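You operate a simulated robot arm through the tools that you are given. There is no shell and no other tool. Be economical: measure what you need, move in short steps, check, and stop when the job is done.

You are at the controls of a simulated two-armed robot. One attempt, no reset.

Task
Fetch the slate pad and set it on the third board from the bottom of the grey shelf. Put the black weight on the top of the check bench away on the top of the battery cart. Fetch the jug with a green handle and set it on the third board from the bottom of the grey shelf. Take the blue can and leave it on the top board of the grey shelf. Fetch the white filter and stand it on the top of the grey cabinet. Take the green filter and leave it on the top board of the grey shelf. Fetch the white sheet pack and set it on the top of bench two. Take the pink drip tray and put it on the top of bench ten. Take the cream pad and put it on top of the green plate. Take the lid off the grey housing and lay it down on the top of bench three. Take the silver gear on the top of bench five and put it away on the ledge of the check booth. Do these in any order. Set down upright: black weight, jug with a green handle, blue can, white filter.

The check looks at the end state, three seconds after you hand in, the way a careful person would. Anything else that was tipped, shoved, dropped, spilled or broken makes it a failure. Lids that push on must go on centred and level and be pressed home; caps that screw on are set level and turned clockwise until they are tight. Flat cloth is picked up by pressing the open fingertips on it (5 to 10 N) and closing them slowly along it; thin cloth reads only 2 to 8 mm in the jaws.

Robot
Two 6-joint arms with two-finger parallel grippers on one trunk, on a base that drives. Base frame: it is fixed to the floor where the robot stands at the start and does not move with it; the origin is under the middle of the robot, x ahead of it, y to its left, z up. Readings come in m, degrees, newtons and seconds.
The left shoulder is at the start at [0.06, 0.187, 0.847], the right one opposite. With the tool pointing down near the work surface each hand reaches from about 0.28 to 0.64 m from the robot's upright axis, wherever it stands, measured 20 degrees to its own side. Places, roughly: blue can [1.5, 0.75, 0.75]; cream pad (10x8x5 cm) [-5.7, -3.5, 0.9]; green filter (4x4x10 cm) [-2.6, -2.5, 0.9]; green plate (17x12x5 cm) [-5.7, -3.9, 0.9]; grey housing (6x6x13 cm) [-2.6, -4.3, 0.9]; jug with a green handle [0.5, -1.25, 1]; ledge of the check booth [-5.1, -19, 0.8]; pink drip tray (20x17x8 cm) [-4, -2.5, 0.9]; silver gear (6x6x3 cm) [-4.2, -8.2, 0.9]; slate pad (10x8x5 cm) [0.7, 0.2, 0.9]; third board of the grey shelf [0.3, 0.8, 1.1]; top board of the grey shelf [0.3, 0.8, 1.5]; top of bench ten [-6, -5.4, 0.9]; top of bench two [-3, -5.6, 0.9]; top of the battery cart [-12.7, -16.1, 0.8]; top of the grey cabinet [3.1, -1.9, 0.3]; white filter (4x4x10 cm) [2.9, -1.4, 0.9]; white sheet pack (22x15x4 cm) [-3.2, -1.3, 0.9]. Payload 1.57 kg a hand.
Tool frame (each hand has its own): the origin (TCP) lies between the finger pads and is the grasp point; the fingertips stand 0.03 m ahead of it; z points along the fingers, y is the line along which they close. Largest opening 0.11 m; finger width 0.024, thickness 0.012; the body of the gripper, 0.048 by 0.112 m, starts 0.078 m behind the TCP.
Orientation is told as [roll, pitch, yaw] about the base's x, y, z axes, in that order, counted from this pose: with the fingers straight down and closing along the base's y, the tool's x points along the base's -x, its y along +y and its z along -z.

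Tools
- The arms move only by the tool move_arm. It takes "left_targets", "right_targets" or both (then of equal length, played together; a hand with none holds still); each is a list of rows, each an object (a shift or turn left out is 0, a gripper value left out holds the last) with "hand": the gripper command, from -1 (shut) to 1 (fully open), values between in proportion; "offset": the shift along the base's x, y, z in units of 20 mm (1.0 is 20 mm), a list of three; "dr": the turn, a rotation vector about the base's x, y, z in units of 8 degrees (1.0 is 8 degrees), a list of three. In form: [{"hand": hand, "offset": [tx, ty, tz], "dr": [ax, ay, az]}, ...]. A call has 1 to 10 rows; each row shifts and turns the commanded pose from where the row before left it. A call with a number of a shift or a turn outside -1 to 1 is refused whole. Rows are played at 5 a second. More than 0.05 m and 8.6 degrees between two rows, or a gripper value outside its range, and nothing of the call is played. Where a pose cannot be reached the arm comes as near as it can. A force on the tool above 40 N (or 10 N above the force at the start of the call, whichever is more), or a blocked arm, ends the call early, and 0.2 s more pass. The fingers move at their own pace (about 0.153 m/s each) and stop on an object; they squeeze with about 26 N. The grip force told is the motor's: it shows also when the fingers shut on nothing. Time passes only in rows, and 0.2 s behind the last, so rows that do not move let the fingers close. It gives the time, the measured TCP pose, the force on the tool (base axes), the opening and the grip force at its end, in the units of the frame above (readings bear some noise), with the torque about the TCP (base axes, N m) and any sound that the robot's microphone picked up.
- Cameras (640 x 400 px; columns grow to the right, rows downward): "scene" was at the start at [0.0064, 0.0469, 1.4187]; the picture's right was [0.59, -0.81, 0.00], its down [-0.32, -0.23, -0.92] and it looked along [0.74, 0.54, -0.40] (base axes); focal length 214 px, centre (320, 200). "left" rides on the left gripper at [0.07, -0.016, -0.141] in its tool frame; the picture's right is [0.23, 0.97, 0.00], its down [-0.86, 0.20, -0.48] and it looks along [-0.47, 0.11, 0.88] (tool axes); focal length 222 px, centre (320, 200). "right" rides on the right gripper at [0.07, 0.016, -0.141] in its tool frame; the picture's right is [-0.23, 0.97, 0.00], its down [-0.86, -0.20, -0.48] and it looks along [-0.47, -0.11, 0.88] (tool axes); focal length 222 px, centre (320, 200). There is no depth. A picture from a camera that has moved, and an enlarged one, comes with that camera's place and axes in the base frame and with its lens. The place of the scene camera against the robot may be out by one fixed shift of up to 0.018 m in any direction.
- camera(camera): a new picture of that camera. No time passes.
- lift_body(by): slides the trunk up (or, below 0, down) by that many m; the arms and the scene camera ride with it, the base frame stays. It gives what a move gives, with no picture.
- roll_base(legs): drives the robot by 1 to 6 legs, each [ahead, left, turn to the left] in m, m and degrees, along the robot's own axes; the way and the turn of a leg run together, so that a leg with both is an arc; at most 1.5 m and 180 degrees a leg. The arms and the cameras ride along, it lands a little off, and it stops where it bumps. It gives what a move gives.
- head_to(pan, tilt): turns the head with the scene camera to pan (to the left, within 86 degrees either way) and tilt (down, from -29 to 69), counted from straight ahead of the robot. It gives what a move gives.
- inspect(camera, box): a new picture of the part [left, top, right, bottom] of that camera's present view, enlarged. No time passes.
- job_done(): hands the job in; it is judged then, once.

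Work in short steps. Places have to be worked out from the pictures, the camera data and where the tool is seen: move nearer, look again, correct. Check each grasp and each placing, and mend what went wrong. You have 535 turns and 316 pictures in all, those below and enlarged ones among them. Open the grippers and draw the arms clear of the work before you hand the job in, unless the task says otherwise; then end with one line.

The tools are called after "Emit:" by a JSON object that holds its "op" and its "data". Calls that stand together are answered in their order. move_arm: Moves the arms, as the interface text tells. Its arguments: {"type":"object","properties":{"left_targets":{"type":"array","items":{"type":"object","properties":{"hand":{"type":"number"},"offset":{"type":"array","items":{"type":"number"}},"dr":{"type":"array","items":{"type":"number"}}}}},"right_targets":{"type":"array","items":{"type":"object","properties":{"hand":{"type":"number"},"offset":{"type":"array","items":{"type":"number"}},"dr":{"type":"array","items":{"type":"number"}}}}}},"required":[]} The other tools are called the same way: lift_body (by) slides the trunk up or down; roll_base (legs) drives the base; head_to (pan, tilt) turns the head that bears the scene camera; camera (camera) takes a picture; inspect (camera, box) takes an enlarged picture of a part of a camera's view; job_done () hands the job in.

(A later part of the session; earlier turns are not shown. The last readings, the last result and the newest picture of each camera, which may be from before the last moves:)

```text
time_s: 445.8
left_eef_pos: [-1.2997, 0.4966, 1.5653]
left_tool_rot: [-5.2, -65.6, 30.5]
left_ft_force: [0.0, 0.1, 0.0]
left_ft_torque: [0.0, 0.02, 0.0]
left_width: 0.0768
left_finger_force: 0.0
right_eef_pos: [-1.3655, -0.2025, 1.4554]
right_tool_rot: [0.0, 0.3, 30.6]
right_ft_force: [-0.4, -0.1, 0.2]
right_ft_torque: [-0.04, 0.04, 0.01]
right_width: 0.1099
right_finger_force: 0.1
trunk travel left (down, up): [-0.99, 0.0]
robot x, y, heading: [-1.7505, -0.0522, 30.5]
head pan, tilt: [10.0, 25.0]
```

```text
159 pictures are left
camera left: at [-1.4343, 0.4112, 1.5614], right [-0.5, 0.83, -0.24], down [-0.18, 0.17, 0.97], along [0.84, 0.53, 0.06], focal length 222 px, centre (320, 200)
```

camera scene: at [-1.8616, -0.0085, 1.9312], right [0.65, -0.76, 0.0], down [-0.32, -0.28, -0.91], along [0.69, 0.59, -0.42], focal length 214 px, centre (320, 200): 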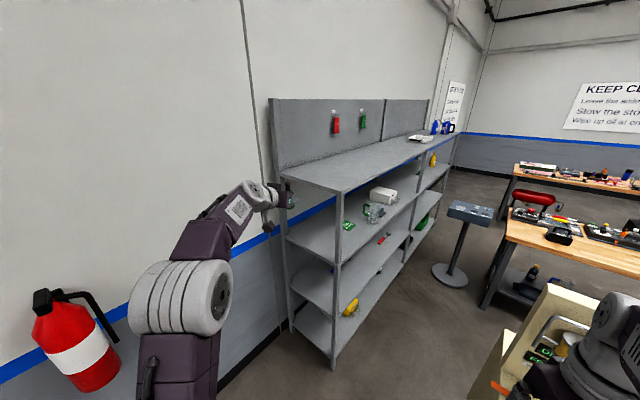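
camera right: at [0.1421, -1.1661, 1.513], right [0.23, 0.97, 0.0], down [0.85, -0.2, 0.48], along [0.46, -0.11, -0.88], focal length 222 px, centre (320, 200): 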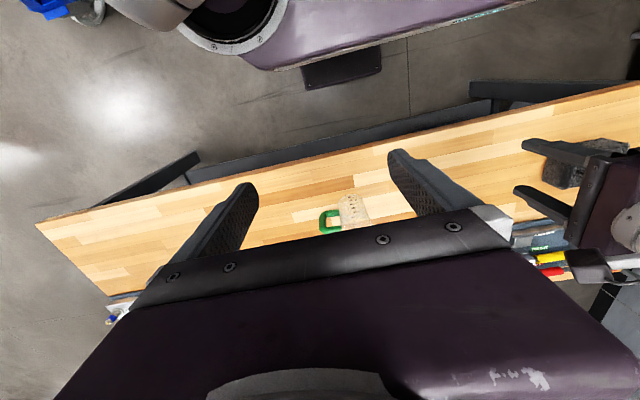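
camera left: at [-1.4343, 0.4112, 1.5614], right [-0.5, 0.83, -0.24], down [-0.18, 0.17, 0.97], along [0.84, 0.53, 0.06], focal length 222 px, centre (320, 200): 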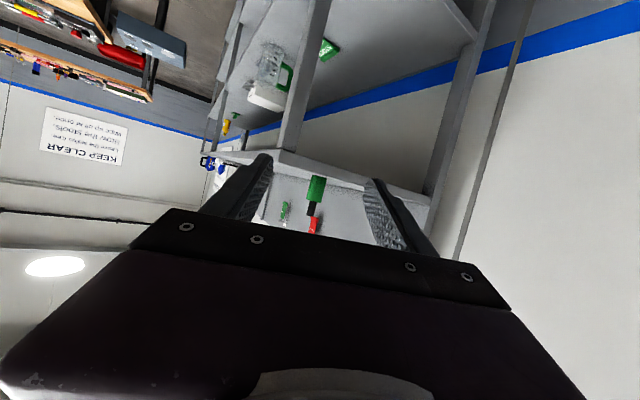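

Green filter stands on the top board. Next the white sheet pack near [−3.2, −1.3]: I'll drive west along the wall side north of the bench, arms tucked, and look.

Emit:
{"op": "lift_body", "data": {"by": -0.3}}

Emit:
{"op": "roll_base", "data": {"legs": [[0, 0, 90], [0.75, 0, 0]]}}

Emit:
{"op": "head_to", "data": {"pan": 60, "tilt": 30}}

Emit:
{"op": "camera", "data": {"camera": "scene"}}

```text
time_s: 448.8
left_eef_pos: [-1.3027, 0.4943, 1.2682]
left_tool_rot: [-5.0, -65.8, 30.5]
left_ft_force: [-0.3, 1.0, -0.9]
left_ft_torque: [-0.02, -0.01, 0.0]
left_width: 0.0769
left_finger_force: 0.1
right_eef_pos: [-1.3684, -0.2042, 1.1556]
right_tool_rot: [-0.1, 0.2, 30.5]
right_ft_force: [-1.7, -0.7, 0.0]
right_ft_torque: [-0.03, -0.04, 0.0]
right_width: 0.1098
right_finger_force: 0.1
trunk travel left (down, up): [-0.69, 0.3]
robot x, y, heading: [-1.7483, -0.0524, 30.7]
head pan, tilt: [10.0, 25.0]
```

```text
time_s: 456.6
left_eef_pos: [-2.667, 1.0444, 1.2677]
left_tool_rot: [-5.1, -65.8, 120.1]
left_ft_force: [0.1, 0.0, -0.8]
left_ft_torque: [0.02, -0.02, -0.01]
left_width: 0.0772
left_finger_force: 0.1
right_eef_pos: [-1.9702, 0.9746, 1.1557]
right_tool_rot: [-0.1, 0.2, 120.1]
right_ft_force: [0.4, -0.3, 0.5]
right_ft_torque: [-0.01, 0.03, 0.02]
right_width: 0.1101
right_finger_force: 0.0
trunk travel left (down, up): [-0.69, 0.3]
robot x, y, heading: [-2.1272, 0.5944, 120.0]
head pan, tilt: [10.0, 25.0]
```

```text
time_s: 457.8
left_eef_pos: [-2.6674, 1.0437, 1.2676]
left_tool_rot: [-5.2, -65.9, 120.1]
left_ft_force: [-0.5, -0.1, 0.1]
left_ft_torque: [0.02, -0.01, 0.01]
left_width: 0.0771
left_finger_force: 0.0
right_eef_pos: [-1.9697, 0.9755, 1.1561]
right_tool_rot: [-0.1, 0.1, 120.1]
right_ft_force: [0.2, -0.6, 0.4]
right_ft_torque: [0.04, 0.0, 0.05]
right_width: 0.1102
right_finger_force: 0.1
trunk travel left (down, up): [-0.69, 0.3]
robot x, y, heading: [-2.1252, 0.5943, 120.4]
head pan, tilt: [60.0, 30.0]
```

```text
158 pictures are left
camera scene: at [-2.1944, 0.5336, 1.6232], right [0.0, 1.0, 0.0], down [0.5, 0.0, -0.87], along [-0.87, 0.0, -0.5], focal length 214 px, centre (320, 200)
```

scene: 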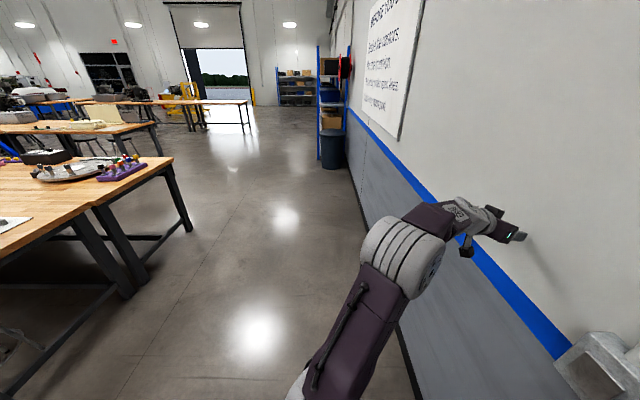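

I'm facing the wall; I'll turn left to face −y and move in front of the bench's north end.

Emit:
{"op": "roll_base", "data": {"legs": [[0, 0, 150], [0, -0.9, 0], [0.7, 0, 0]]}}

Emit:
{"op": "head_to", "data": {"pan": 0, "tilt": 35}}

Emit:
{"op": "camera", "data": {"camera": "scene"}}

```text
time_s: 472.2
left_eef_pos: [-2.7378, -0.7801, 1.2688]
left_tool_rot: [-5.1, -66.0, -88.1]
left_ft_force: [0.0, 0.0, 0.2]
left_ft_torque: [0.02, -0.03, 0.03]
left_width: 0.0771
left_finger_force: 0.1
right_eef_pos: [-3.3191, -0.3904, 1.1566]
right_tool_rot: [0.0, 0.2, -88.0]
right_ft_force: [0.6, -0.3, -0.1]
right_ft_torque: [-0.01, -0.01, 0.0]
right_width: 0.11
right_finger_force: 0.0
trunk travel left (down, up): [-0.69, 0.3]
robot x, y, heading: [-3.0031, -0.1253, -88.0]
head pan, tilt: [60.0, 30.0]
```

```text
time_s: 473.5
left_eef_pos: [-2.7381, -0.7825, 1.2674]
left_tool_rot: [-5.1, -65.8, -88.1]
left_ft_force: [-1.0, 0.7, 0.1]
left_ft_torque: [-0.01, 0.0, -0.04]
left_width: 0.0767
left_finger_force: 0.1
right_eef_pos: [-3.3196, -0.3916, 1.1551]
right_tool_rot: [-0.1, 0.1, -87.9]
right_ft_force: [-0.3, 0.6, 0.4]
right_ft_torque: [0.01, 0.02, 0.0]
right_width: 0.1097
right_finger_force: 0.0
trunk travel left (down, up): [-0.69, 0.3]
robot x, y, heading: [-3.0022, -0.1273, -87.8]
head pan, tilt: [0.0, 35.0]
```

```text
157 pictures are left
camera scene: at [-3.0103, -0.164, 1.6154], right [-1.0, -0.04, 0.0], down [-0.02, 0.57, -0.82], along [0.03, -0.82, -0.57], focal length 214 px, centre (320, 200)
```

scene: 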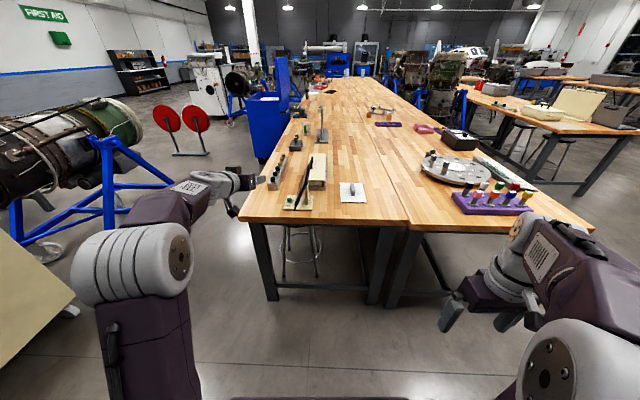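

Emit:
{"op": "inspect", "data": {"camera": "scene", "box": [250, 140, 430, 230]}}

Emit:
{"op": "inspect", "data": {"camera": "scene", "box": [250, 70, 460, 180]}}

```text
3.56 times, centred on (340, 185) of scene
camera zoom: at [-3.0103, -0.164, 1.6154], right [-1.0, -0.04, 0.0], down [-0.02, 0.57, -0.82], along [0.03, -0.82, -0.57], focal length 763 px, centre (249, 253)
```

zoom: 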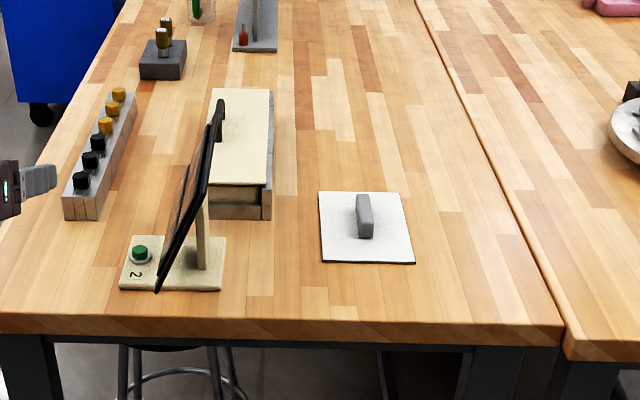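

```text
3.05 times, centred on (355, 125) of scene
camera zoom: at [-3.0103, -0.164, 1.6154], right [-1.0, -0.04, 0.0], down [-0.02, 0.57, -0.82], along [0.03, -0.82, -0.57], focal length 654 px, centre (213, 429)
```

zoom: 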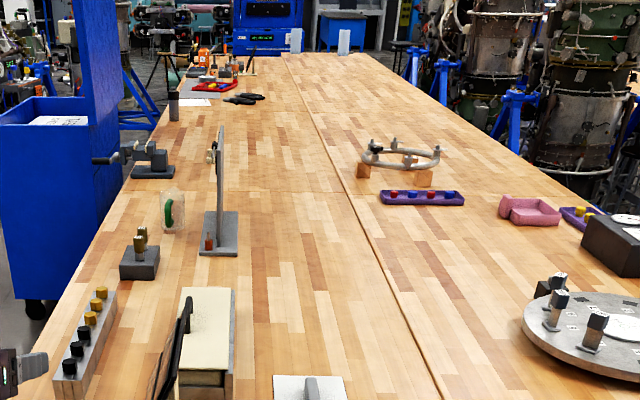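

The white sheet pack has a grey handle (along y) at [−3.166, −1.27], fit for the right hand from above, closing along x. First I'll tuck the left hand back to pointing down.

Emit:
{"op": "move_arm", "data": {"left_targets": [{"offset": [0, 1, 0], "dr": [1, 0, 0]}, {"offset": [0, 1, 0], "dr": [1, 0, 0]}, {"offset": [0, 1, 0], "dr": [1, 0, 0]}, {"offset": [0, 1, 0], "dr": [1, 0, 0]}, {"offset": [0, 1, 0], "dr": [1, 0, 0]}, {"offset": [0, 1, 0], "dr": [1, 0, 0]}, {"offset": [0, 1, 0], "dr": [1, 0, 0]}, {"offset": [0, 1, 0], "dr": [1, 0, 0]}, {"offset": [0, 1, 0], "dr": [0.25, 0, 0]}, {"offset": [0, 0.5, 0]}]}}

Emit:
{"op": "roll_base", "data": {"legs": [[0.6, 0.02, -2]]}}

Emit:
{"op": "camera", "data": {"camera": "right"}}

Emit:
{"op": "camera", "data": {"camera": "scene"}}

```text
time_s: 475.7
left_eef_pos: [-2.7425, -0.5739, 1.2545]
left_tool_rot: [-3.4, 0.2, -89.2]
left_ft_force: [0.4, -0.5, 0.4]
left_ft_torque: [0.04, -0.02, 0.0]
left_width: 0.077
left_finger_force: 0.1
left hand out of reach, approached as far as the arm can: row 7, 8
right_eef_pos: [-3.3198, -0.3914, 1.155]
right_tool_rot: [-0.1, 0.3, -88.0]
right_ft_force: [-0.4, 0.4, 0.7]
right_ft_torque: [0.04, 0.01, 0.03]
right_width: 0.11
right_finger_force: 0.0
trunk travel left (down, up): [-0.69, 0.3]
robot x, y, heading: [-3.0044, -0.1287, -88.2]
head pan, tilt: [0.0, 35.0]
```

```text
time_s: 479.1
left_eef_pos: [-2.7282, -1.1816, 1.2565]
left_tool_rot: [-3.4, 0.1, -91.3]
left_ft_force: [0.3, -0.4, 0.2]
left_ft_torque: [0.0, 0.04, -0.03]
left_width: 0.0769
left_finger_force: 0.0
right_eef_pos: [-3.2978, -0.9808, 1.1565]
right_tool_rot: [-0.2, 0.2, -90.0]
right_ft_force: [0.1, 0.3, 0.4]
right_ft_torque: [-0.01, 0.01, -0.01]
right_width: 0.1101
right_finger_force: 0.1
trunk travel left (down, up): [-0.69, 0.3]
robot x, y, heading: [-2.9727, -0.7296, -90.3]
head pan, tilt: [0.0, 35.0]
```

```text
154 pictures are left
camera right: at [-3.2836, -0.9107, 1.2984], right [0.97, -0.23, 0.0], down [-0.2, -0.86, 0.48], along [-0.11, -0.46, -0.88], focal length 222 px, centre (320, 200)
```

right: 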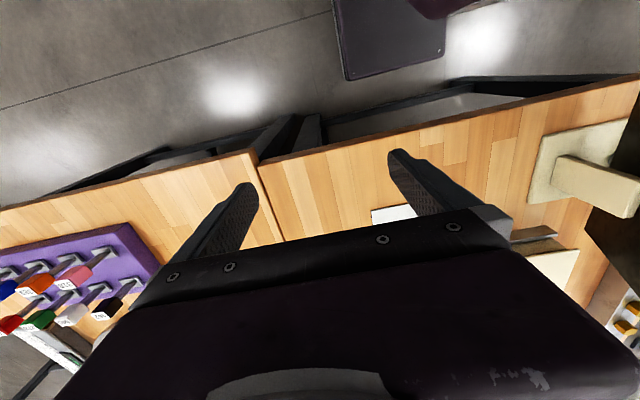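

```text
153 pictures are left
camera scene: at [-2.9814, -0.7648, 1.6154], right [-1.0, 0.0, 0.0], down [0.0, 0.57, -0.82], along [0.0, -0.82, -0.57], focal length 214 px, centre (320, 200)
```

scene: 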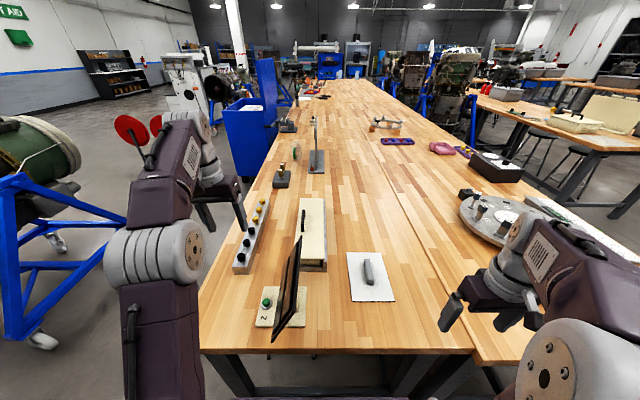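

Handle at [−3.162, −1.275]. Moving the right hand over it (z ≈ 1.08).

Emit:
{"op": "move_arm", "data": {"right_targets": [{"offset": [0.68, -1, 0]}, {"offset": [0.68, -1, 0]}, {"offset": [0.68, -1, 0]}, {"offset": [0.68, -1, 0]}, {"offset": [0.68, -1, 0]}, {"offset": [0.68, -1, -0.5]}, {"offset": [0.68, -1, -0.5]}, {"offset": [0.68, -1, -0.5]}, {"offset": [0.68, -1, -0.5]}, {"offset": [0.68, -1, -0.5]}]}}

Emit:
{"op": "move_arm", "data": {"right_targets": [{"offset": [0, -1, -0.5]}, {"offset": [0, -1, -0.5]}, {"offset": [0, -1, -0.5]}, {"offset": [0, -0.7, 0]}, {"offset": [0, 0, 0]}]}}

Emit:
{"op": "camera", "data": {"camera": "right"}}

```text
time_s: 481.3
left_eef_pos: [-2.7281, -1.184, 1.2563]
left_tool_rot: [-3.5, 0.3, -91.2]
left_ft_force: [0.3, 0.7, -0.2]
left_ft_torque: [0.01, 0.01, 0.0]
left_width: 0.0772
left_finger_force: 0.0
right_eef_pos: [-3.1639, -1.1813, 1.107]
right_tool_rot: [-0.1, 0.2, -90.0]
right_ft_force: [0.1, 0.0, 0.1]
right_ft_torque: [-0.01, -0.03, 0.02]
right_width: 0.1099
right_finger_force: 0.0
trunk travel left (down, up): [-0.69, 0.3]
robot x, y, heading: [-2.9732, -0.7296, -90.0]
head pan, tilt: [0.0, 35.0]
```

```text
time_s: 482.5
left_eef_pos: [-2.7277, -1.1832, 1.2561]
left_tool_rot: [-3.4, 0.0, -91.2]
left_ft_force: [-0.5, -0.6, -0.3]
left_ft_torque: [-0.03, -0.02, 0.02]
left_width: 0.077
left_finger_force: 0.2
right_eef_pos: [-3.1636, -1.2555, 1.0757]
right_tool_rot: [-0.1, 0.3, -90.1]
right_ft_force: [-0.2, 0.5, 1.1]
right_ft_torque: [0.01, 0.0, 0.0]
right_width: 0.11
right_finger_force: 0.0
trunk travel left (down, up): [-0.69, 0.3]
robot x, y, heading: [-2.9725, -0.7282, -89.9]
head pan, tilt: [0.0, 35.0]
```

```text
152 pictures are left
camera right: at [-3.1482, -1.185, 1.2187], right [0.97, -0.23, 0.0], down [-0.2, -0.86, 0.48], along [-0.11, -0.46, -0.88], focal length 222 px, centre (320, 200)
```

right: 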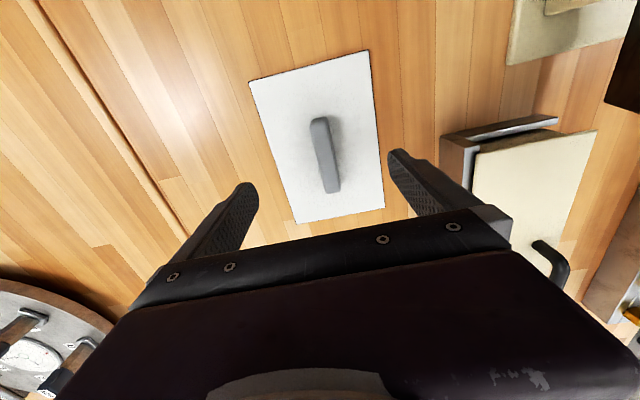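

Handle centre [−3.163, −1.261], aligned. Lowering to z ≈ 0.955 and then slowly with force watch.

Emit:
{"op": "move_arm", "data": {"right_targets": [{"offset": [0, -0.3, -1], "hand": 0}, {"offset": [0, 0, -1]}, {"offset": [0, 0, -1]}, {"offset": [0, 0, -1]}, {"offset": [0, 0, -1]}, {"offset": [0, 0, -0.8]}, {"offset": [0, 0, -0.2]}, {"offset": [0, 0, -0.2]}, {"offset": [0, 0, -0.2]}, {"offset": [0, 0, 0]}]}}

Emit:
{"op": "camera", "data": {"camera": "right"}}

```text
time_s: 484.7
left_eef_pos: [-2.7278, -1.1836, 1.2561]
left_tool_rot: [-3.4, 0.1, -91.3]
left_ft_force: [0.6, 0.3, 0.4]
left_ft_torque: [0.02, 0.03, 0.01]
left_width: 0.0769
left_finger_force: 0.0
right_eef_pos: [-3.164, -1.2603, 0.9478]
right_tool_rot: [0.0, 0.2, -90.1]
right_ft_force: [-0.3, -0.1, 0.1]
right_ft_torque: [0.01, 0.01, 0.02]
right_width: 0.0548
right_finger_force: 0.0
trunk travel left (down, up): [-0.69, 0.3]
robot x, y, heading: [-2.974, -0.7294, -89.8]
head pan, tilt: [0.0, 35.0]
```

```text
151 pictures are left
camera right: at [-3.1476, -1.1909, 1.0904], right [0.97, -0.23, 0.0], down [-0.2, -0.86, 0.48], along [-0.11, -0.46, -0.88], focal length 222 px, centre (320, 200)
```

right: 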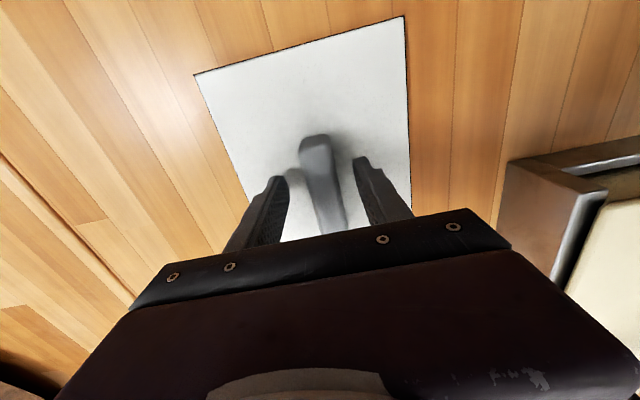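

Straddling the handle. Down another 4 mm, then close and lift.

Emit:
{"op": "move_arm", "data": {"right_targets": [{"offset": [0, 0, -0.2]}, {"offset": [0, 0, -0.15]}, {"hand": -1}, {"offset": [0, 0, 0]}, {"offset": [0, 0, 0]}, {"offset": [0, 0, 0.5]}, {"offset": [0, 0, 1]}, {"offset": [0, 0, 1]}, {"offset": [0, 0, 1]}, {"offset": [0, 0, 0]}]}}

Emit:
{"op": "camera", "data": {"camera": "right"}}

```text
time_s: 486.9
left_eef_pos: [-2.7282, -1.1841, 1.2559]
left_tool_rot: [-3.4, 0.2, -91.3]
left_ft_force: [-0.3, 0.7, -0.3]
left_ft_torque: [0.03, 0.02, 0.03]
left_width: 0.0771
left_finger_force: 0.0
right_eef_pos: [-3.1637, -1.2612, 1.0107]
right_tool_rot: [-0.1, 0.1, -90.1]
right_ft_force: [-0.4, 0.2, -1.2]
right_ft_torque: [0.03, -0.01, 0.01]
right_width: 0.0234
right_finger_force: 26.2
trunk travel left (down, up): [-0.69, 0.3]
robot x, y, heading: [-2.9721, -0.7293, -89.9]
head pan, tilt: [0.0, 35.0]
```

```text
150 pictures are left
camera right: at [-3.1481, -1.1915, 1.1529], right [0.97, -0.23, 0.0], down [-0.2, -0.86, 0.48], along [-0.11, -0.46, -0.88], focal length 222 px, centre (320, 200)
```

right: 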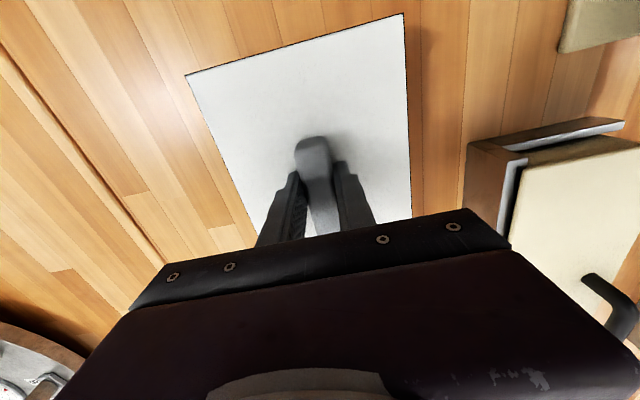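

The pack is lifted by its handle. I'll raise it, retract the hand, back away from the bench and head down the east aisle toward bench two.

Emit:
{"op": "lift_body", "data": {"by": 0.2}}

Emit:
{"op": "move_arm", "data": {"right_targets": [{"offset": [0, 1, 0.3]}, {"offset": [0, 1, 0.3]}, {"offset": [0, 1, 0.3]}, {"offset": [0, 1, 0.3]}, {"offset": [0, 1, 0.3]}, {"offset": [0, 1, 0]}, {"offset": [0, 0, 0]}]}}

Emit:
{"op": "roll_base", "data": {"legs": [[-0.6, 0, 0], [0, 1.2, 0]]}}

Emit:
{"op": "head_to", "data": {"pan": 0, "tilt": 25}}

Emit:
{"op": "camera", "data": {"camera": "scene"}}

```text
time_s: 489.1
left_eef_pos: [-2.7284, -1.1844, 1.4556]
left_tool_rot: [-3.3, 0.1, -91.4]
left_ft_force: [-0.6, 0.0, -0.9]
left_ft_torque: [0.02, 0.0, -0.02]
left_width: 0.0769
left_finger_force: 0.0
right_eef_pos: [-3.1638, -1.2604, 1.2101]
right_tool_rot: [0.0, 0.2, -90.1]
right_ft_force: [-0.3, 1.0, -0.9]
right_ft_torque: [0.03, -0.02, 0.04]
right_width: 0.0236
right_finger_force: 26.3
trunk travel left (down, up): [-0.89, 0.1]
robot x, y, heading: [-2.9711, -0.7298, -90.1]
head pan, tilt: [0.0, 35.0]
```

```text
time_s: 490.6
left_eef_pos: [-2.7286, -1.1838, 1.4565]
left_tool_rot: [-3.4, 0.2, -91.3]
left_ft_force: [-0.7, 0.1, 0.5]
left_ft_torque: [0.01, -0.01, 0.0]
left_width: 0.0769
left_finger_force: 0.0
right_eef_pos: [-3.1631, -1.1409, 1.2401]
right_tool_rot: [0.0, 0.2, -90.1]
right_ft_force: [-0.5, 0.0, -2.6]
right_ft_torque: [0.01, -0.02, 0.02]
right_width: 0.0235
right_finger_force: 25.9
trunk travel left (down, up): [-0.89, 0.1]
robot x, y, heading: [-2.9728, -0.7284, -89.8]
head pan, tilt: [0.0, 35.0]
```

```text
time_s: 499.7
left_eef_pos: [-1.5321, -0.5858, 1.4561]
left_tool_rot: [-3.4, 0.1, -91.1]
left_ft_force: [-0.5, -0.4, 1.0]
left_ft_torque: [0.01, 0.01, 0.02]
left_width: 0.0769
left_finger_force: 0.0
right_eef_pos: [-1.9679, -0.5447, 1.2398]
right_tool_rot: [0.1, 0.2, -89.9]
right_ft_force: [0.6, -0.7, -1.1]
right_ft_torque: [0.03, -0.03, 0.0]
right_width: 0.0232
right_finger_force: 26.2
trunk travel left (down, up): [-0.89, 0.1]
robot x, y, heading: [-1.7755, -0.1354, -89.8]
head pan, tilt: [0.0, 35.0]
```

```text
time_s: 500.4
left_eef_pos: [-1.5323, -0.586, 1.457]
left_tool_rot: [-3.4, 0.1, -91.1]
left_ft_force: [-0.2, 0.3, -0.7]
left_ft_torque: [-0.03, 0.03, 0.0]
left_width: 0.0771
left_finger_force: 0.0
right_eef_pos: [-1.966, -0.5438, 1.2412]
right_tool_rot: [0.0, 0.1, -89.9]
right_ft_force: [-0.1, 0.2, -1.0]
right_ft_torque: [0.03, 0.01, -0.06]
right_width: 0.0235
right_finger_force: 26.2
trunk travel left (down, up): [-0.89, 0.1]
robot x, y, heading: [-1.7776, -0.1312, -89.9]
head pan, tilt: [0.0, 25.0]
```

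```text
149 pictures are left
camera scene: at [-1.7863, -0.1723, 1.8311], right [-1.0, 0.0, 0.0], down [0.0, 0.42, -0.91], along [0.0, -0.91, -0.42], focal length 214 px, centre (320, 200)
```

scene: 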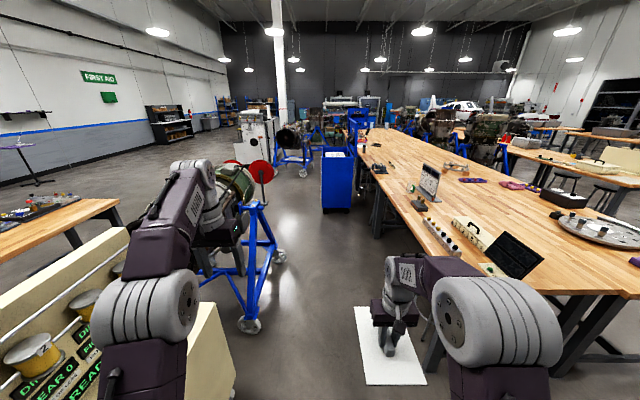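

The aisle is clear at x ≈ −1.78 past the engine stand; then I shift east of the blue cabinet and continue to bench two.

Emit:
{"op": "roll_base", "data": {"legs": [[1.3, 0, 0], [1.3, 0, 0], [0.5, 0.5, 0], [1.4, 0, 0], [0.5, 0, 0]]}}

Emit:
{"op": "head_to", "data": {"pan": -60, "tilt": 25}}

Emit:
{"op": "camera", "data": {"camera": "scene"}}

```text
time_s: 525.6
left_eef_pos: [-1.0408, -5.5714, 1.4571]
left_tool_rot: [-3.3, -0.1, -91.7]
left_ft_force: [-0.4, 0.4, 0.5]
left_ft_torque: [-0.02, 0.0, 0.01]
left_width: 0.0771
left_finger_force: 0.1
right_eef_pos: [-1.4763, -5.5258, 1.2416]
right_tool_rot: [-0.2, 0.1, -90.5]
right_ft_force: [-0.7, -0.3, -1.5]
right_ft_torque: [-0.01, -0.01, -0.01]
right_width: 0.0233
right_finger_force: 26.4
trunk travel left (down, up): [-0.89, 0.1]
robot x, y, heading: [-1.2805, -5.1169, -90.2]
head pan, tilt: [0.0, 25.0]
```

```text
time_s: 526.9
left_eef_pos: [-1.0416, -5.5726, 1.4568]
left_tool_rot: [-3.5, 0.1, -91.7]
left_ft_force: [-0.4, -0.4, -0.6]
left_ft_torque: [-0.02, -0.02, 0.01]
left_width: 0.0769
left_finger_force: 0.1
right_eef_pos: [-1.4763, -5.527, 1.2402]
right_tool_rot: [-0.1, 0.2, -90.5]
right_ft_force: [0.7, -0.1, -0.8]
right_ft_torque: [0.0, 0.04, 0.03]
right_width: 0.0232
right_finger_force: 25.9
trunk travel left (down, up): [-0.89, 0.1]
robot x, y, heading: [-1.2807, -5.1165, -90.5]
head pan, tilt: [-60.0, 25.0]
```

```text
148 pictures are left
camera scene: at [-1.3706, -5.1104, 1.8312], right [-0.49, 0.87, 0.0], down [0.37, 0.21, -0.91], along [-0.79, -0.45, -0.42], focal length 214 px, centre (320, 200)
```

scene: 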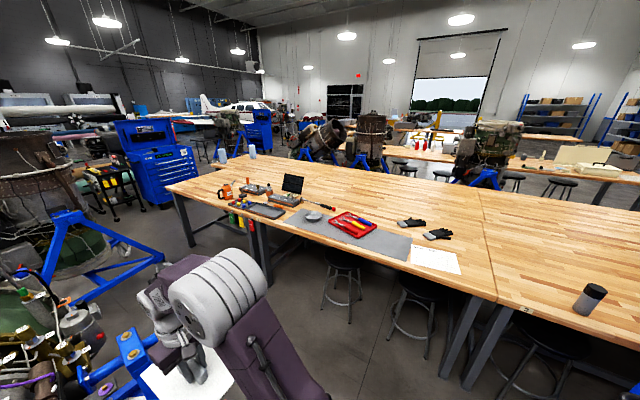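

I'll zoom in on the bench labels and the items.

Emit:
{"op": "inspect", "data": {"camera": "scene", "box": [440, 220, 640, 340]}}

Emit:
{"op": "inspect", "data": {"camera": "scene", "box": [180, 160, 480, 300]}}

```text
3.20 times, centred on (540, 280) of scene
camera zoom: at [-1.3706, -5.1104, 1.8312], right [-0.49, 0.87, 0.0], down [0.37, 0.21, -0.91], along [-0.79, -0.45, -0.42], focal length 686 px, centre (-384, -56)
```

zoom: 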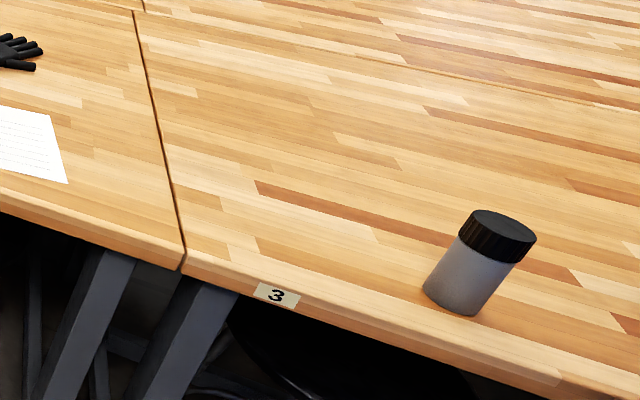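

```text
2.13 times, centred on (330, 230) of scene
camera zoom: at [-1.3706, -5.1104, 1.8312], right [-0.49, 0.87, 0.0], down [0.37, 0.21, -0.91], along [-0.79, -0.45, -0.42], focal length 458 px, centre (299, 136)
```

zoom: 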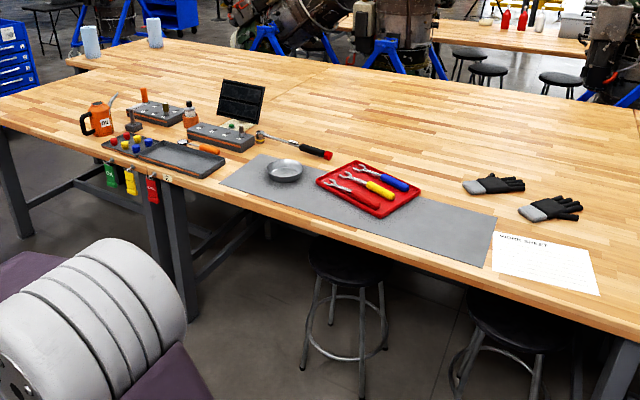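

Bench 2 lies left of the seam at y ≈ −4.706. A free spot for the pack is around [−2.85, −4.80], between the seam and the work sheet. Turning to face the bench and approaching.

Emit:
{"op": "roll_base", "data": {"legs": [[0, 0, -89.5], [0.7, -0.13, 0]]}}

Emit:
{"op": "head_to", "data": {"pan": -10, "tilt": 40}}

Emit:
{"op": "camera", "data": {"camera": "scene"}}

Emit:
{"op": "camera", "data": {"camera": "right"}}

```text
time_s: 528.9
left_eef_pos: [-1.2667, -5.633, 1.4551]
left_tool_rot: [-3.2, 0.3, -118.0]
left_ft_force: [0.0, -0.4, 0.2]
left_ft_torque: [0.01, -0.04, 0.03]
left_width: 0.0773
left_finger_force: 0.2
right_eef_pos: [-1.6361, -5.3974, 1.2381]
right_tool_rot: [0.0, 0.4, -116.9]
right_ft_force: [-0.6, -1.2, -1.0]
right_ft_torque: [0.0, -0.04, 0.0]
right_width: 0.0234
right_finger_force: 25.6
trunk travel left (down, up): [-0.89, 0.1]
robot x, y, heading: [-1.2761, -5.1117, -116.6]
head pan, tilt: [-60.0, 25.0]
stopped in leg 1: the robot was blocked; the commanded pose is now the measured one
```

```text
time_s: 530.1
left_eef_pos: [-1.2626, -5.63, 1.4558]
left_tool_rot: [-3.4, 0.1, -118.1]
left_ft_force: [0.0, 0.8, -0.1]
left_ft_torque: [-0.03, 0.0, 0.04]
left_width: 0.0768
left_finger_force: 0.0
right_eef_pos: [-1.6313, -5.3974, 1.24]
right_tool_rot: [-0.1, 0.2, -116.9]
right_ft_force: [0.9, 0.2, -0.4]
right_ft_torque: [0.03, -0.04, 0.01]
right_width: 0.0231
right_finger_force: 25.6
trunk travel left (down, up): [-0.89, 0.1]
robot x, y, heading: [-1.2792, -5.1134, -116.9]
head pan, tilt: [-10.0, 40.0]
```

```text
145 pictures are left
camera scene: at [-1.3097, -5.1371, 1.8078], right [-0.8, 0.6, 0.0], down [0.39, 0.51, -0.77], along [-0.46, -0.61, -0.64], focal length 214 px, centre (320, 200)
```

scene: 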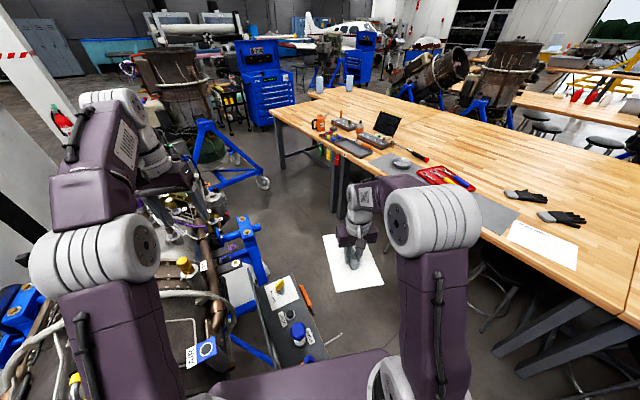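

```text
144 pictures are left
camera right: at [-1.5869, -5.341, 1.3825], right [0.77, -0.64, 0.0], down [-0.56, -0.67, 0.48], along [-0.31, -0.36, -0.88], focal length 222 px, centre (320, 200)
```

right: 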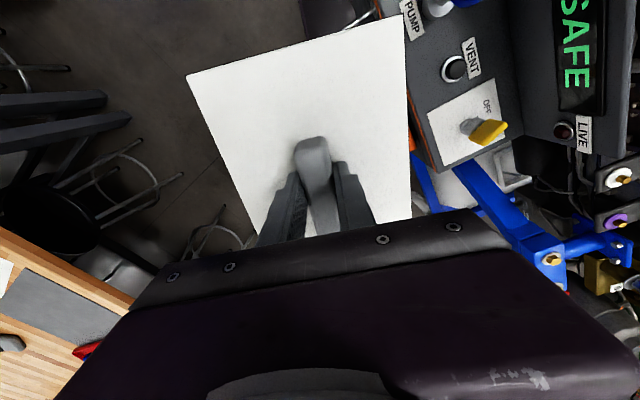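

I'm close to a second engine's console at about [−1.4, −5.4], which blocked the turn. I'll undo the turn, reverse north 0.65 m, and turn there.

Emit:
{"op": "roll_base", "data": {"legs": [[0, 0, 26.7], [-0.7, 0, 0], [0, 0, -89.5]]}}

Emit:
{"op": "head_to", "data": {"pan": 0, "tilt": 40}}

Emit:
{"op": "camera", "data": {"camera": "scene"}}

```text
time_s: 539.1
left_eef_pos: [-1.7284, -4.659, 1.4564]
left_tool_rot: [-3.4, 0.1, 178.4]
left_ft_force: [-0.1, -0.5, 0.1]
left_ft_torque: [-0.01, -0.01, 0.02]
left_width: 0.0772
left_finger_force: 0.0
right_eef_pos: [-1.6833, -4.2234, 1.2391]
right_tool_rot: [-0.1, 0.2, 179.8]
right_ft_force: [-0.1, -0.6, -0.3]
right_ft_torque: [0.0, -0.03, -0.07]
right_width: 0.0232
right_finger_force: 25.8
trunk travel left (down, up): [-0.89, 0.1]
robot x, y, heading: [-1.2742, -4.4162, 180.0]
head pan, tilt: [-10.0, 40.0]
```

```text
time_s: 539.8
left_eef_pos: [-1.7279, -4.6573, 1.4559]
left_tool_rot: [-3.4, 0.1, 178.6]
left_ft_force: [0.5, 0.1, -0.1]
left_ft_torque: [0.02, -0.02, -0.01]
left_width: 0.0773
left_finger_force: 0.2
right_eef_pos: [-1.6837, -4.2228, 1.2396]
right_tool_rot: [-0.1, 0.2, 179.8]
right_ft_force: [-0.5, 0.1, -2.2]
right_ft_torque: [-0.01, -0.04, -0.03]
right_width: 0.0235
right_finger_force: 25.6
trunk travel left (down, up): [-0.89, 0.1]
robot x, y, heading: [-1.2754, -4.4146, 180.1]
head pan, tilt: [0.0, 40.0]
```

```text
143 pictures are left
camera scene: at [-1.3071, -4.4223, 1.8078], right [0.0, 1.0, 0.0], down [0.64, 0.0, -0.77], along [-0.77, 0.0, -0.64], focal length 214 px, centre (320, 200)
```

scene: 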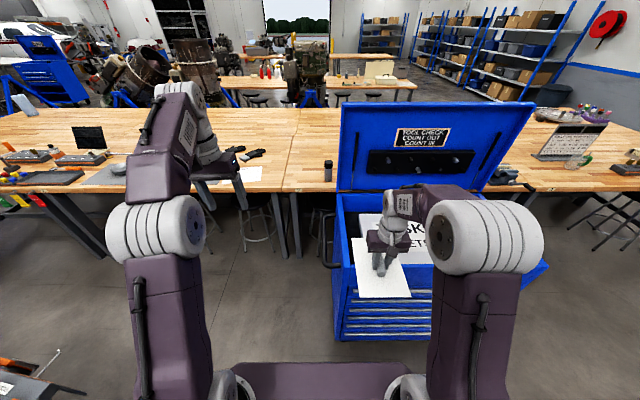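

Strafing left 0.57 to line up with the free spot, then forward 0.65.

Emit:
{"op": "roll_base", "data": {"legs": [[0, 0.57, 0], [0.65, 0, 0]]}}

Emit:
{"op": "camera", "data": {"camera": "scene"}}

Emit:
{"op": "camera", "data": {"camera": "right"}}

```text
time_s: 546.3
left_eef_pos: [-2.3795, -5.226, 1.4564]
left_tool_rot: [-3.4, 0.0, 178.4]
left_ft_force: [-0.3, -0.1, 0.2]
left_ft_torque: [0.01, 0.04, 0.01]
left_width: 0.077
left_finger_force: 0.1
right_eef_pos: [-2.3357, -4.7919, 1.2402]
right_tool_rot: [-0.2, 0.0, 179.6]
right_ft_force: [1.5, 0.5, -0.6]
right_ft_torque: [0.0, 0.01, 0.0]
right_width: 0.0234
right_finger_force: 26.2
trunk travel left (down, up): [-0.89, 0.1]
robot x, y, heading: [-1.9298, -4.981, 179.8]
head pan, tilt: [0.0, 40.0]
```

```text
142 pictures are left
camera scene: at [-1.9585, -4.9909, 1.8079], right [0.01, 1.0, 0.0], down [0.64, 0.0, -0.77], along [-0.77, 0.0, -0.64], focal length 214 px, centre (320, 200)
```

scene: 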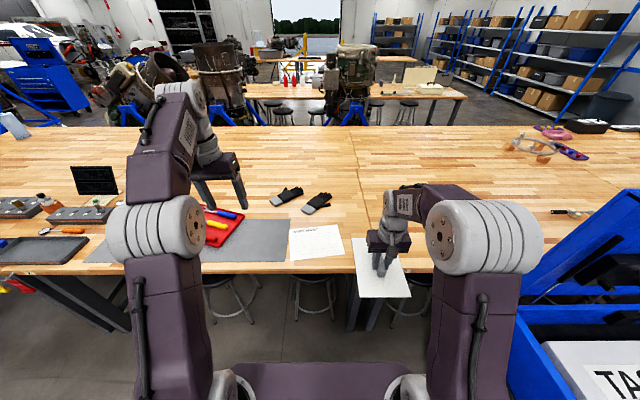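

```text
141 pictures are left
camera right: at [-2.2671, -4.8075, 1.383], right [-0.23, -0.97, 0.0], down [-0.85, 0.2, 0.48], along [-0.46, 0.11, -0.88], focal length 222 px, centre (320, 200)
```

right: 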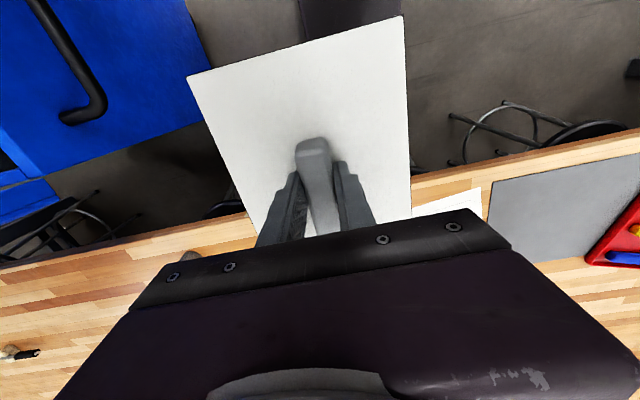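

The spot behind the work sheet near the seam, about [−2.92, −4.815], is free. Driving 0.39 forward and extending the right hand there.

Emit:
{"op": "roll_base", "data": {"legs": [[0.39, 0, 0]]}}

Emit:
{"op": "move_arm", "data": {"right_targets": [{"offset": [-1, -0.1, 0]}, {"offset": [-1, -0.1, 0]}, {"offset": [-1, -0.1, 0]}, {"offset": [-1, -0.1, 0]}, {"offset": [-1, -0.1, 0]}, {"offset": [-1, -0.1, -0.5]}, {"offset": [-1, -0.1, -0.5]}, {"offset": [-1, -0.1, -0.5]}, {"offset": [-1, -0.1, -0.5]}, {"offset": [0, 0, -0.5]}]}}

Emit:
{"op": "camera", "data": {"camera": "scene"}}

Emit:
{"op": "camera", "data": {"camera": "right"}}

```text
time_s: 548.7
left_eef_pos: [-2.7691, -5.2211, 1.4568]
left_tool_rot: [-3.4, 0.0, 178.3]
left_ft_force: [0.1, -0.7, 0.4]
left_ft_torque: [0.01, -0.01, -0.01]
left_width: 0.077
left_finger_force: 0.1
right_eef_pos: [-2.7245, -4.7878, 1.2413]
right_tool_rot: [-0.1, 0.2, 179.5]
right_ft_force: [0.3, 0.2, -1.7]
right_ft_torque: [0.01, 0.01, 0.01]
right_width: 0.0233
right_finger_force: 26.2
trunk travel left (down, up): [-0.89, 0.1]
robot x, y, heading: [-2.3152, -4.9772, 179.7]
head pan, tilt: [0.0, 40.0]
```

```text
time_s: 550.9
left_eef_pos: [-2.7718, -5.2223, 1.456]
left_tool_rot: [-3.5, 0.1, 178.3]
left_ft_force: [0.3, 0.6, 0.8]
left_ft_torque: [0.01, -0.01, 0.0]
left_width: 0.0771
left_finger_force: 0.0
right_eef_pos: [-2.9059, -4.8047, 1.1908]
right_tool_rot: [-0.1, 0.4, 179.6]
right_ft_force: [0.9, 0.1, -1.8]
right_ft_torque: [-0.01, -0.02, 0.0]
right_width: 0.0235
right_finger_force: 26.0
trunk travel left (down, up): [-0.89, 0.1]
robot x, y, heading: [-2.3134, -4.9794, 179.3]
head pan, tilt: [0.0, 40.0]
```

```text
140 pictures are left
camera scene: at [-2.3504, -4.9881, 1.8078], right [0.01, 1.0, 0.0], down [0.64, -0.01, -0.77], along [-0.77, 0.01, -0.64], focal length 214 px, centre (320, 200)
```

scene: 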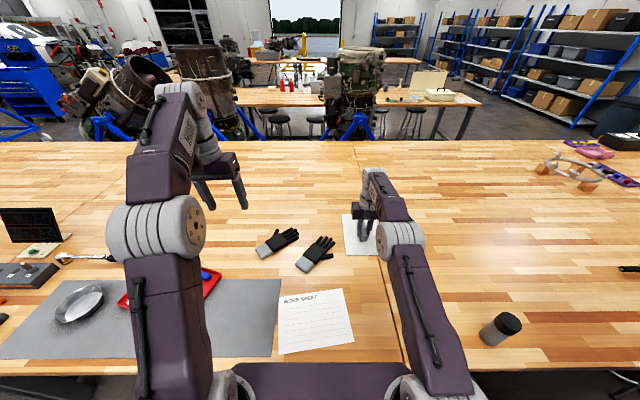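

```text
139 pictures are left
camera right: at [-2.8382, -4.8221, 1.3326], right [-0.24, -0.97, 0.0], down [-0.86, 0.21, 0.47], along [-0.46, 0.11, -0.88], focal length 222 px, centre (320, 200)
```

right: 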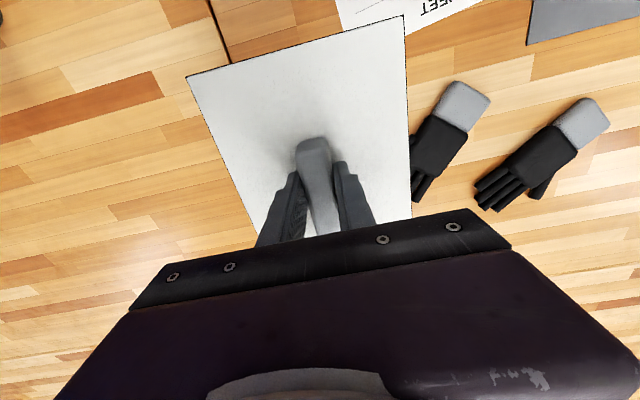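

The seam measures y ≈ −4.69, so the pack (y −4.73…−4.88) is wholly on bench 2. I'll go 3 cm deeper to clear the paper and lower to z ≈ 0.97.

Emit:
{"op": "move_arm", "data": {"right_targets": [{"offset": [-0.5, 0, -1]}, {"offset": [-0.5, 0, -1]}, {"offset": [-0.5, 0, -1]}, {"offset": [0, 0, -1]}, {"offset": [0, 0, -1]}, {"offset": [0, 0, -1]}, {"offset": [0, 0, -1]}, {"offset": [0, 0, -1]}, {"offset": [0, 0, -1]}, {"offset": [0, 0, -1]}]}}

Emit:
{"op": "camera", "data": {"camera": "right"}}

```text
time_s: 553.1
left_eef_pos: [-2.7718, -5.2211, 1.4555]
left_tool_rot: [-3.4, 0.1, 178.3]
left_ft_force: [0.1, -1.1, 0.3]
left_ft_torque: [0.02, -0.02, -0.01]
left_width: 0.0768
left_finger_force: 0.2
right_eef_pos: [-2.9, -4.8057, 0.9924]
right_tool_rot: [-0.1, 0.2, 179.6]
right_ft_force: [0.6, -0.7, -1.7]
right_ft_torque: [0.02, -0.01, 0.0]
right_width: 0.0232
right_finger_force: 25.5
right hand out of reach, approached as far as the arm can: row 1, 2, 3, 7, 9, 10
trunk travel left (down, up): [-0.89, 0.1]
robot x, y, heading: [-2.3154, -4.9832, 179.9]
head pan, tilt: [0.0, 40.0]
```

```text
138 pictures are left
camera right: at [-2.8316, -4.8217, 1.1341], right [-0.24, -0.97, 0.0], down [-0.86, 0.21, 0.48], along [-0.46, 0.11, -0.88], focal length 222 px, centre (320, 200)
```

right: 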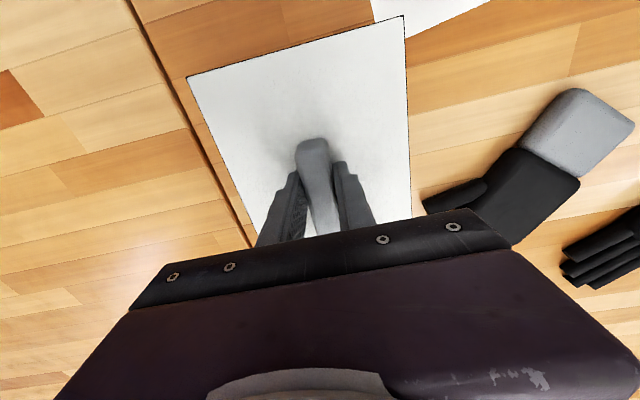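

Nearly down (0.99) and clear of seam and paper. I'll lower the last bit with the trunk, then step to contact.

Emit:
{"op": "lift_body", "data": {"by": -0.037}}

Emit:
{"op": "move_arm", "data": {"right_targets": [{"offset": [0, 0, -0.2]}, {"offset": [0, 0, -0.2]}, {"offset": [0, 0, -0.2]}, {"offset": [0, 0, -0.2]}, {"offset": [0, 0, 0]}]}}

```text
time_s: 553.9
left_eef_pos: [-2.7717, -5.2221, 1.418]
left_tool_rot: [-3.4, 0.2, 178.3]
left_ft_force: [-0.3, -0.2, -0.7]
left_ft_torque: [0.0, -0.03, 0.0]
left_width: 0.0768
left_finger_force: 0.0
right_eef_pos: [-2.8995, -4.8062, 0.9542]
right_tool_rot: [-0.2, 0.2, 179.5]
right_ft_force: [-0.1, 0.4, -1.5]
right_ft_torque: [0.01, 0.0, 0.0]
right_width: 0.0233
right_finger_force: 25.8
trunk travel left (down, up): [-0.853, 0.137]
robot x, y, heading: [-2.3118, -4.9804, 179.7]
head pan, tilt: [0.0, 40.0]
```

```text
time_s: 555.1
left_eef_pos: [-2.7708, -5.2226, 1.4203]
left_tool_rot: [-3.4, 0.2, 178.4]
left_ft_force: [0.1, 0.2, -0.3]
left_ft_torque: [-0.03, 0.02, 0.01]
left_width: 0.0771
left_finger_force: 0.1
right_eef_pos: [-2.8968, -4.8052, 0.942]
right_tool_rot: [-0.2, 0.0, 179.5]
right_ft_force: [-2.2, 0.6, 8.1]
right_ft_torque: [-0.11, 0.65, 0.0]
right_width: 0.0233
right_finger_force: 25.6
right hand out of reach, approached as far as the arm can: row 4
trunk travel left (down, up): [-0.853, 0.137]
robot x, y, heading: [-2.3171, -4.9799, 179.7]
head pan, tilt: [0.0, 40.0]
```

Contact (8 N). Opening and rising straight up.

Emit:
{"op": "move_arm", "data": {"right_targets": [{"hand": 0}, {"offset": [0, 0, 0]}, {"offset": [0, 0, 0]}, {"offset": [0, 0, 1]}, {"offset": [0, 0, 1]}, {"offset": [0, 0, 1]}, {"offset": [0, 0, 1]}, {"offset": [0, 0, 0]}]}}

Emit:
{"op": "camera", "data": {"camera": "right"}}

```text
time_s: 556.9
left_eef_pos: [-2.7717, -5.2226, 1.4192]
left_tool_rot: [-3.5, 0.2, 178.4]
left_ft_force: [1.1, -0.3, 0.2]
left_ft_torque: [0.0, 0.0, 0.03]
left_width: 0.0774
left_finger_force: 0.1
right_eef_pos: [-2.8957, -4.8048, 1.0201]
right_tool_rot: [-0.2, 0.2, 179.5]
right_ft_force: [0.7, 0.4, 0.6]
right_ft_torque: [0.01, 0.01, 0.0]
right_width: 0.0549
right_finger_force: 0.1
trunk travel left (down, up): [-0.853, 0.137]
robot x, y, heading: [-2.3173, -4.981, 179.6]
head pan, tilt: [0.0, 40.0]
```

```text
137 pictures are left
camera right: at [-2.8274, -4.821, 1.1625], right [-0.24, -0.97, 0.0], down [-0.86, 0.21, 0.48], along [-0.46, 0.11, -0.88], focal length 222 px, centre (320, 200)
```

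right: 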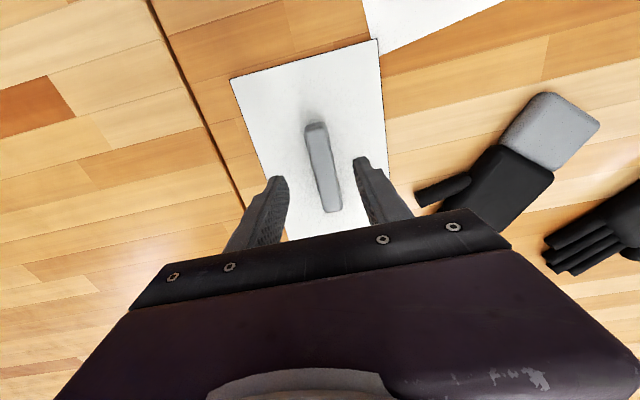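

The pack lies on bench 2. Next the grey housing's lid at [−2.61, −4.354] on bench 3: I'll raise the right hand, strafe right 0.18, and bring the hand over it.

Emit:
{"op": "move_arm", "data": {"right_targets": [{"offset": [0.5, 0, 1]}, {"offset": [0.5, 0, 1]}, {"offset": [0.5, 0, 1]}, {"offset": [0.5, 0, 1]}, {"offset": [0.5, 0, 1]}, {"offset": [0.5, 0, 1]}, {"offset": [0.5, 0, 1]}, {"offset": [0.5, 0, 1]}, {"offset": [0.5, 0, 1]}, {"offset": [0.5, 0, 0]}]}}

Emit:
{"op": "roll_base", "data": {"legs": [[0, -0.18, 0]]}}

Emit:
{"op": "move_arm", "data": {"right_targets": [{"offset": [0.6, 1, 0]}, {"offset": [0.6, 1, 0]}, {"offset": [0.6, 1, 0]}, {"offset": [0.6, 1, 0]}, {"offset": [0.6, 1, 0]}, {"offset": [0.6, 1, 0]}, {"offset": [0.6, 1, 0]}, {"offset": [0.6, 1, 0]}, {"offset": [0, 0, 0]}]}}

Emit:
{"op": "camera", "data": {"camera": "scene"}}

Emit:
{"op": "camera", "data": {"camera": "right"}}

```text
time_s: 559.1
left_eef_pos: [-2.7714, -5.2218, 1.4191]
left_tool_rot: [-3.4, 0.1, 178.3]
left_ft_force: [-0.1, 0.1, 0.2]
left_ft_torque: [0.0, 0.02, -0.04]
left_width: 0.0768
left_finger_force: 0.0
right_eef_pos: [-2.7952, -4.8055, 1.2011]
right_tool_rot: [0.0, 0.3, 179.5]
right_ft_force: [0.7, 0.3, 0.3]
right_ft_torque: [-0.01, -0.01, 0.0]
right_width: 0.0549
right_finger_force: 0.0
trunk travel left (down, up): [-0.853, 0.137]
robot x, y, heading: [-2.3151, -4.9797, 179.5]
head pan, tilt: [0.0, 40.0]
```

```text
time_s: 560.6
left_eef_pos: [-2.7704, -5.0453, 1.4185]
left_tool_rot: [-3.6, 0.1, 178.4]
left_ft_force: [-0.3, -0.6, -0.2]
left_ft_torque: [0.02, -0.03, 0.01]
left_width: 0.0771
left_finger_force: 0.1
right_eef_pos: [-2.7958, -4.6287, 1.2009]
right_tool_rot: [-0.2, 0.3, 179.6]
right_ft_force: [0.4, 0.3, -0.1]
right_ft_torque: [0.1, 0.02, 0.0]
right_width: 0.0553
right_finger_force: 0.0
trunk travel left (down, up): [-0.853, 0.137]
robot x, y, heading: [-2.3146, -4.8006, 179.9]
head pan, tilt: [0.0, 40.0]
```

```text
time_s: 562.6
left_eef_pos: [-2.7715, -5.0424, 1.4191]
left_tool_rot: [-3.4, 0.1, 178.4]
left_ft_force: [0.7, -0.5, 0.1]
left_ft_torque: [0.04, -0.02, 0.02]
left_width: 0.077
left_finger_force: 0.0
right_eef_pos: [-2.6991, -4.4643, 1.2005]
right_tool_rot: [-0.1, 0.2, 179.6]
right_ft_force: [-0.5, 0.1, -0.7]
right_ft_torque: [0.02, 0.03, -0.01]
right_width: 0.0549
right_finger_force: 0.1
trunk travel left (down, up): [-0.853, 0.137]
robot x, y, heading: [-2.3135, -4.7999, 179.7]
head pan, tilt: [0.0, 40.0]
```

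```text
136 pictures are left
camera scene: at [-2.3489, -4.808, 1.7708], right [0.01, 1.0, 0.0], down [0.64, 0.0, -0.77], along [-0.77, 0.01, -0.64], focal length 214 px, centre (320, 200)
```

scene: 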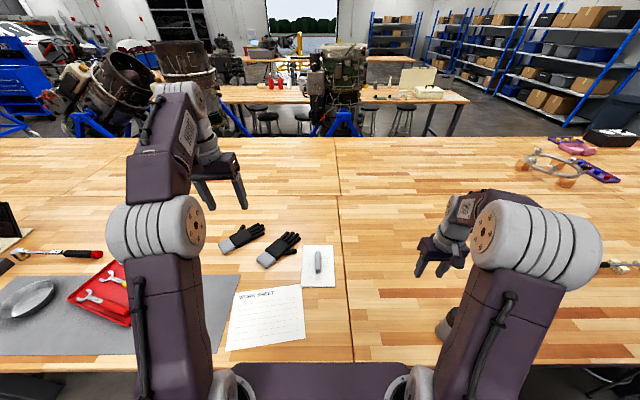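

```text
135 pictures are left
camera right: at [-2.6302, -4.4812, 1.343], right [-0.23, -0.97, 0.0], down [-0.86, 0.2, 0.48], along [-0.46, 0.11, -0.88], focal length 222 px, centre (320, 200)
```

right: 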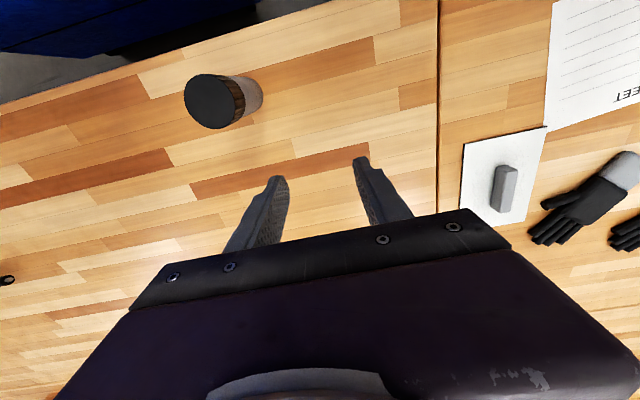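

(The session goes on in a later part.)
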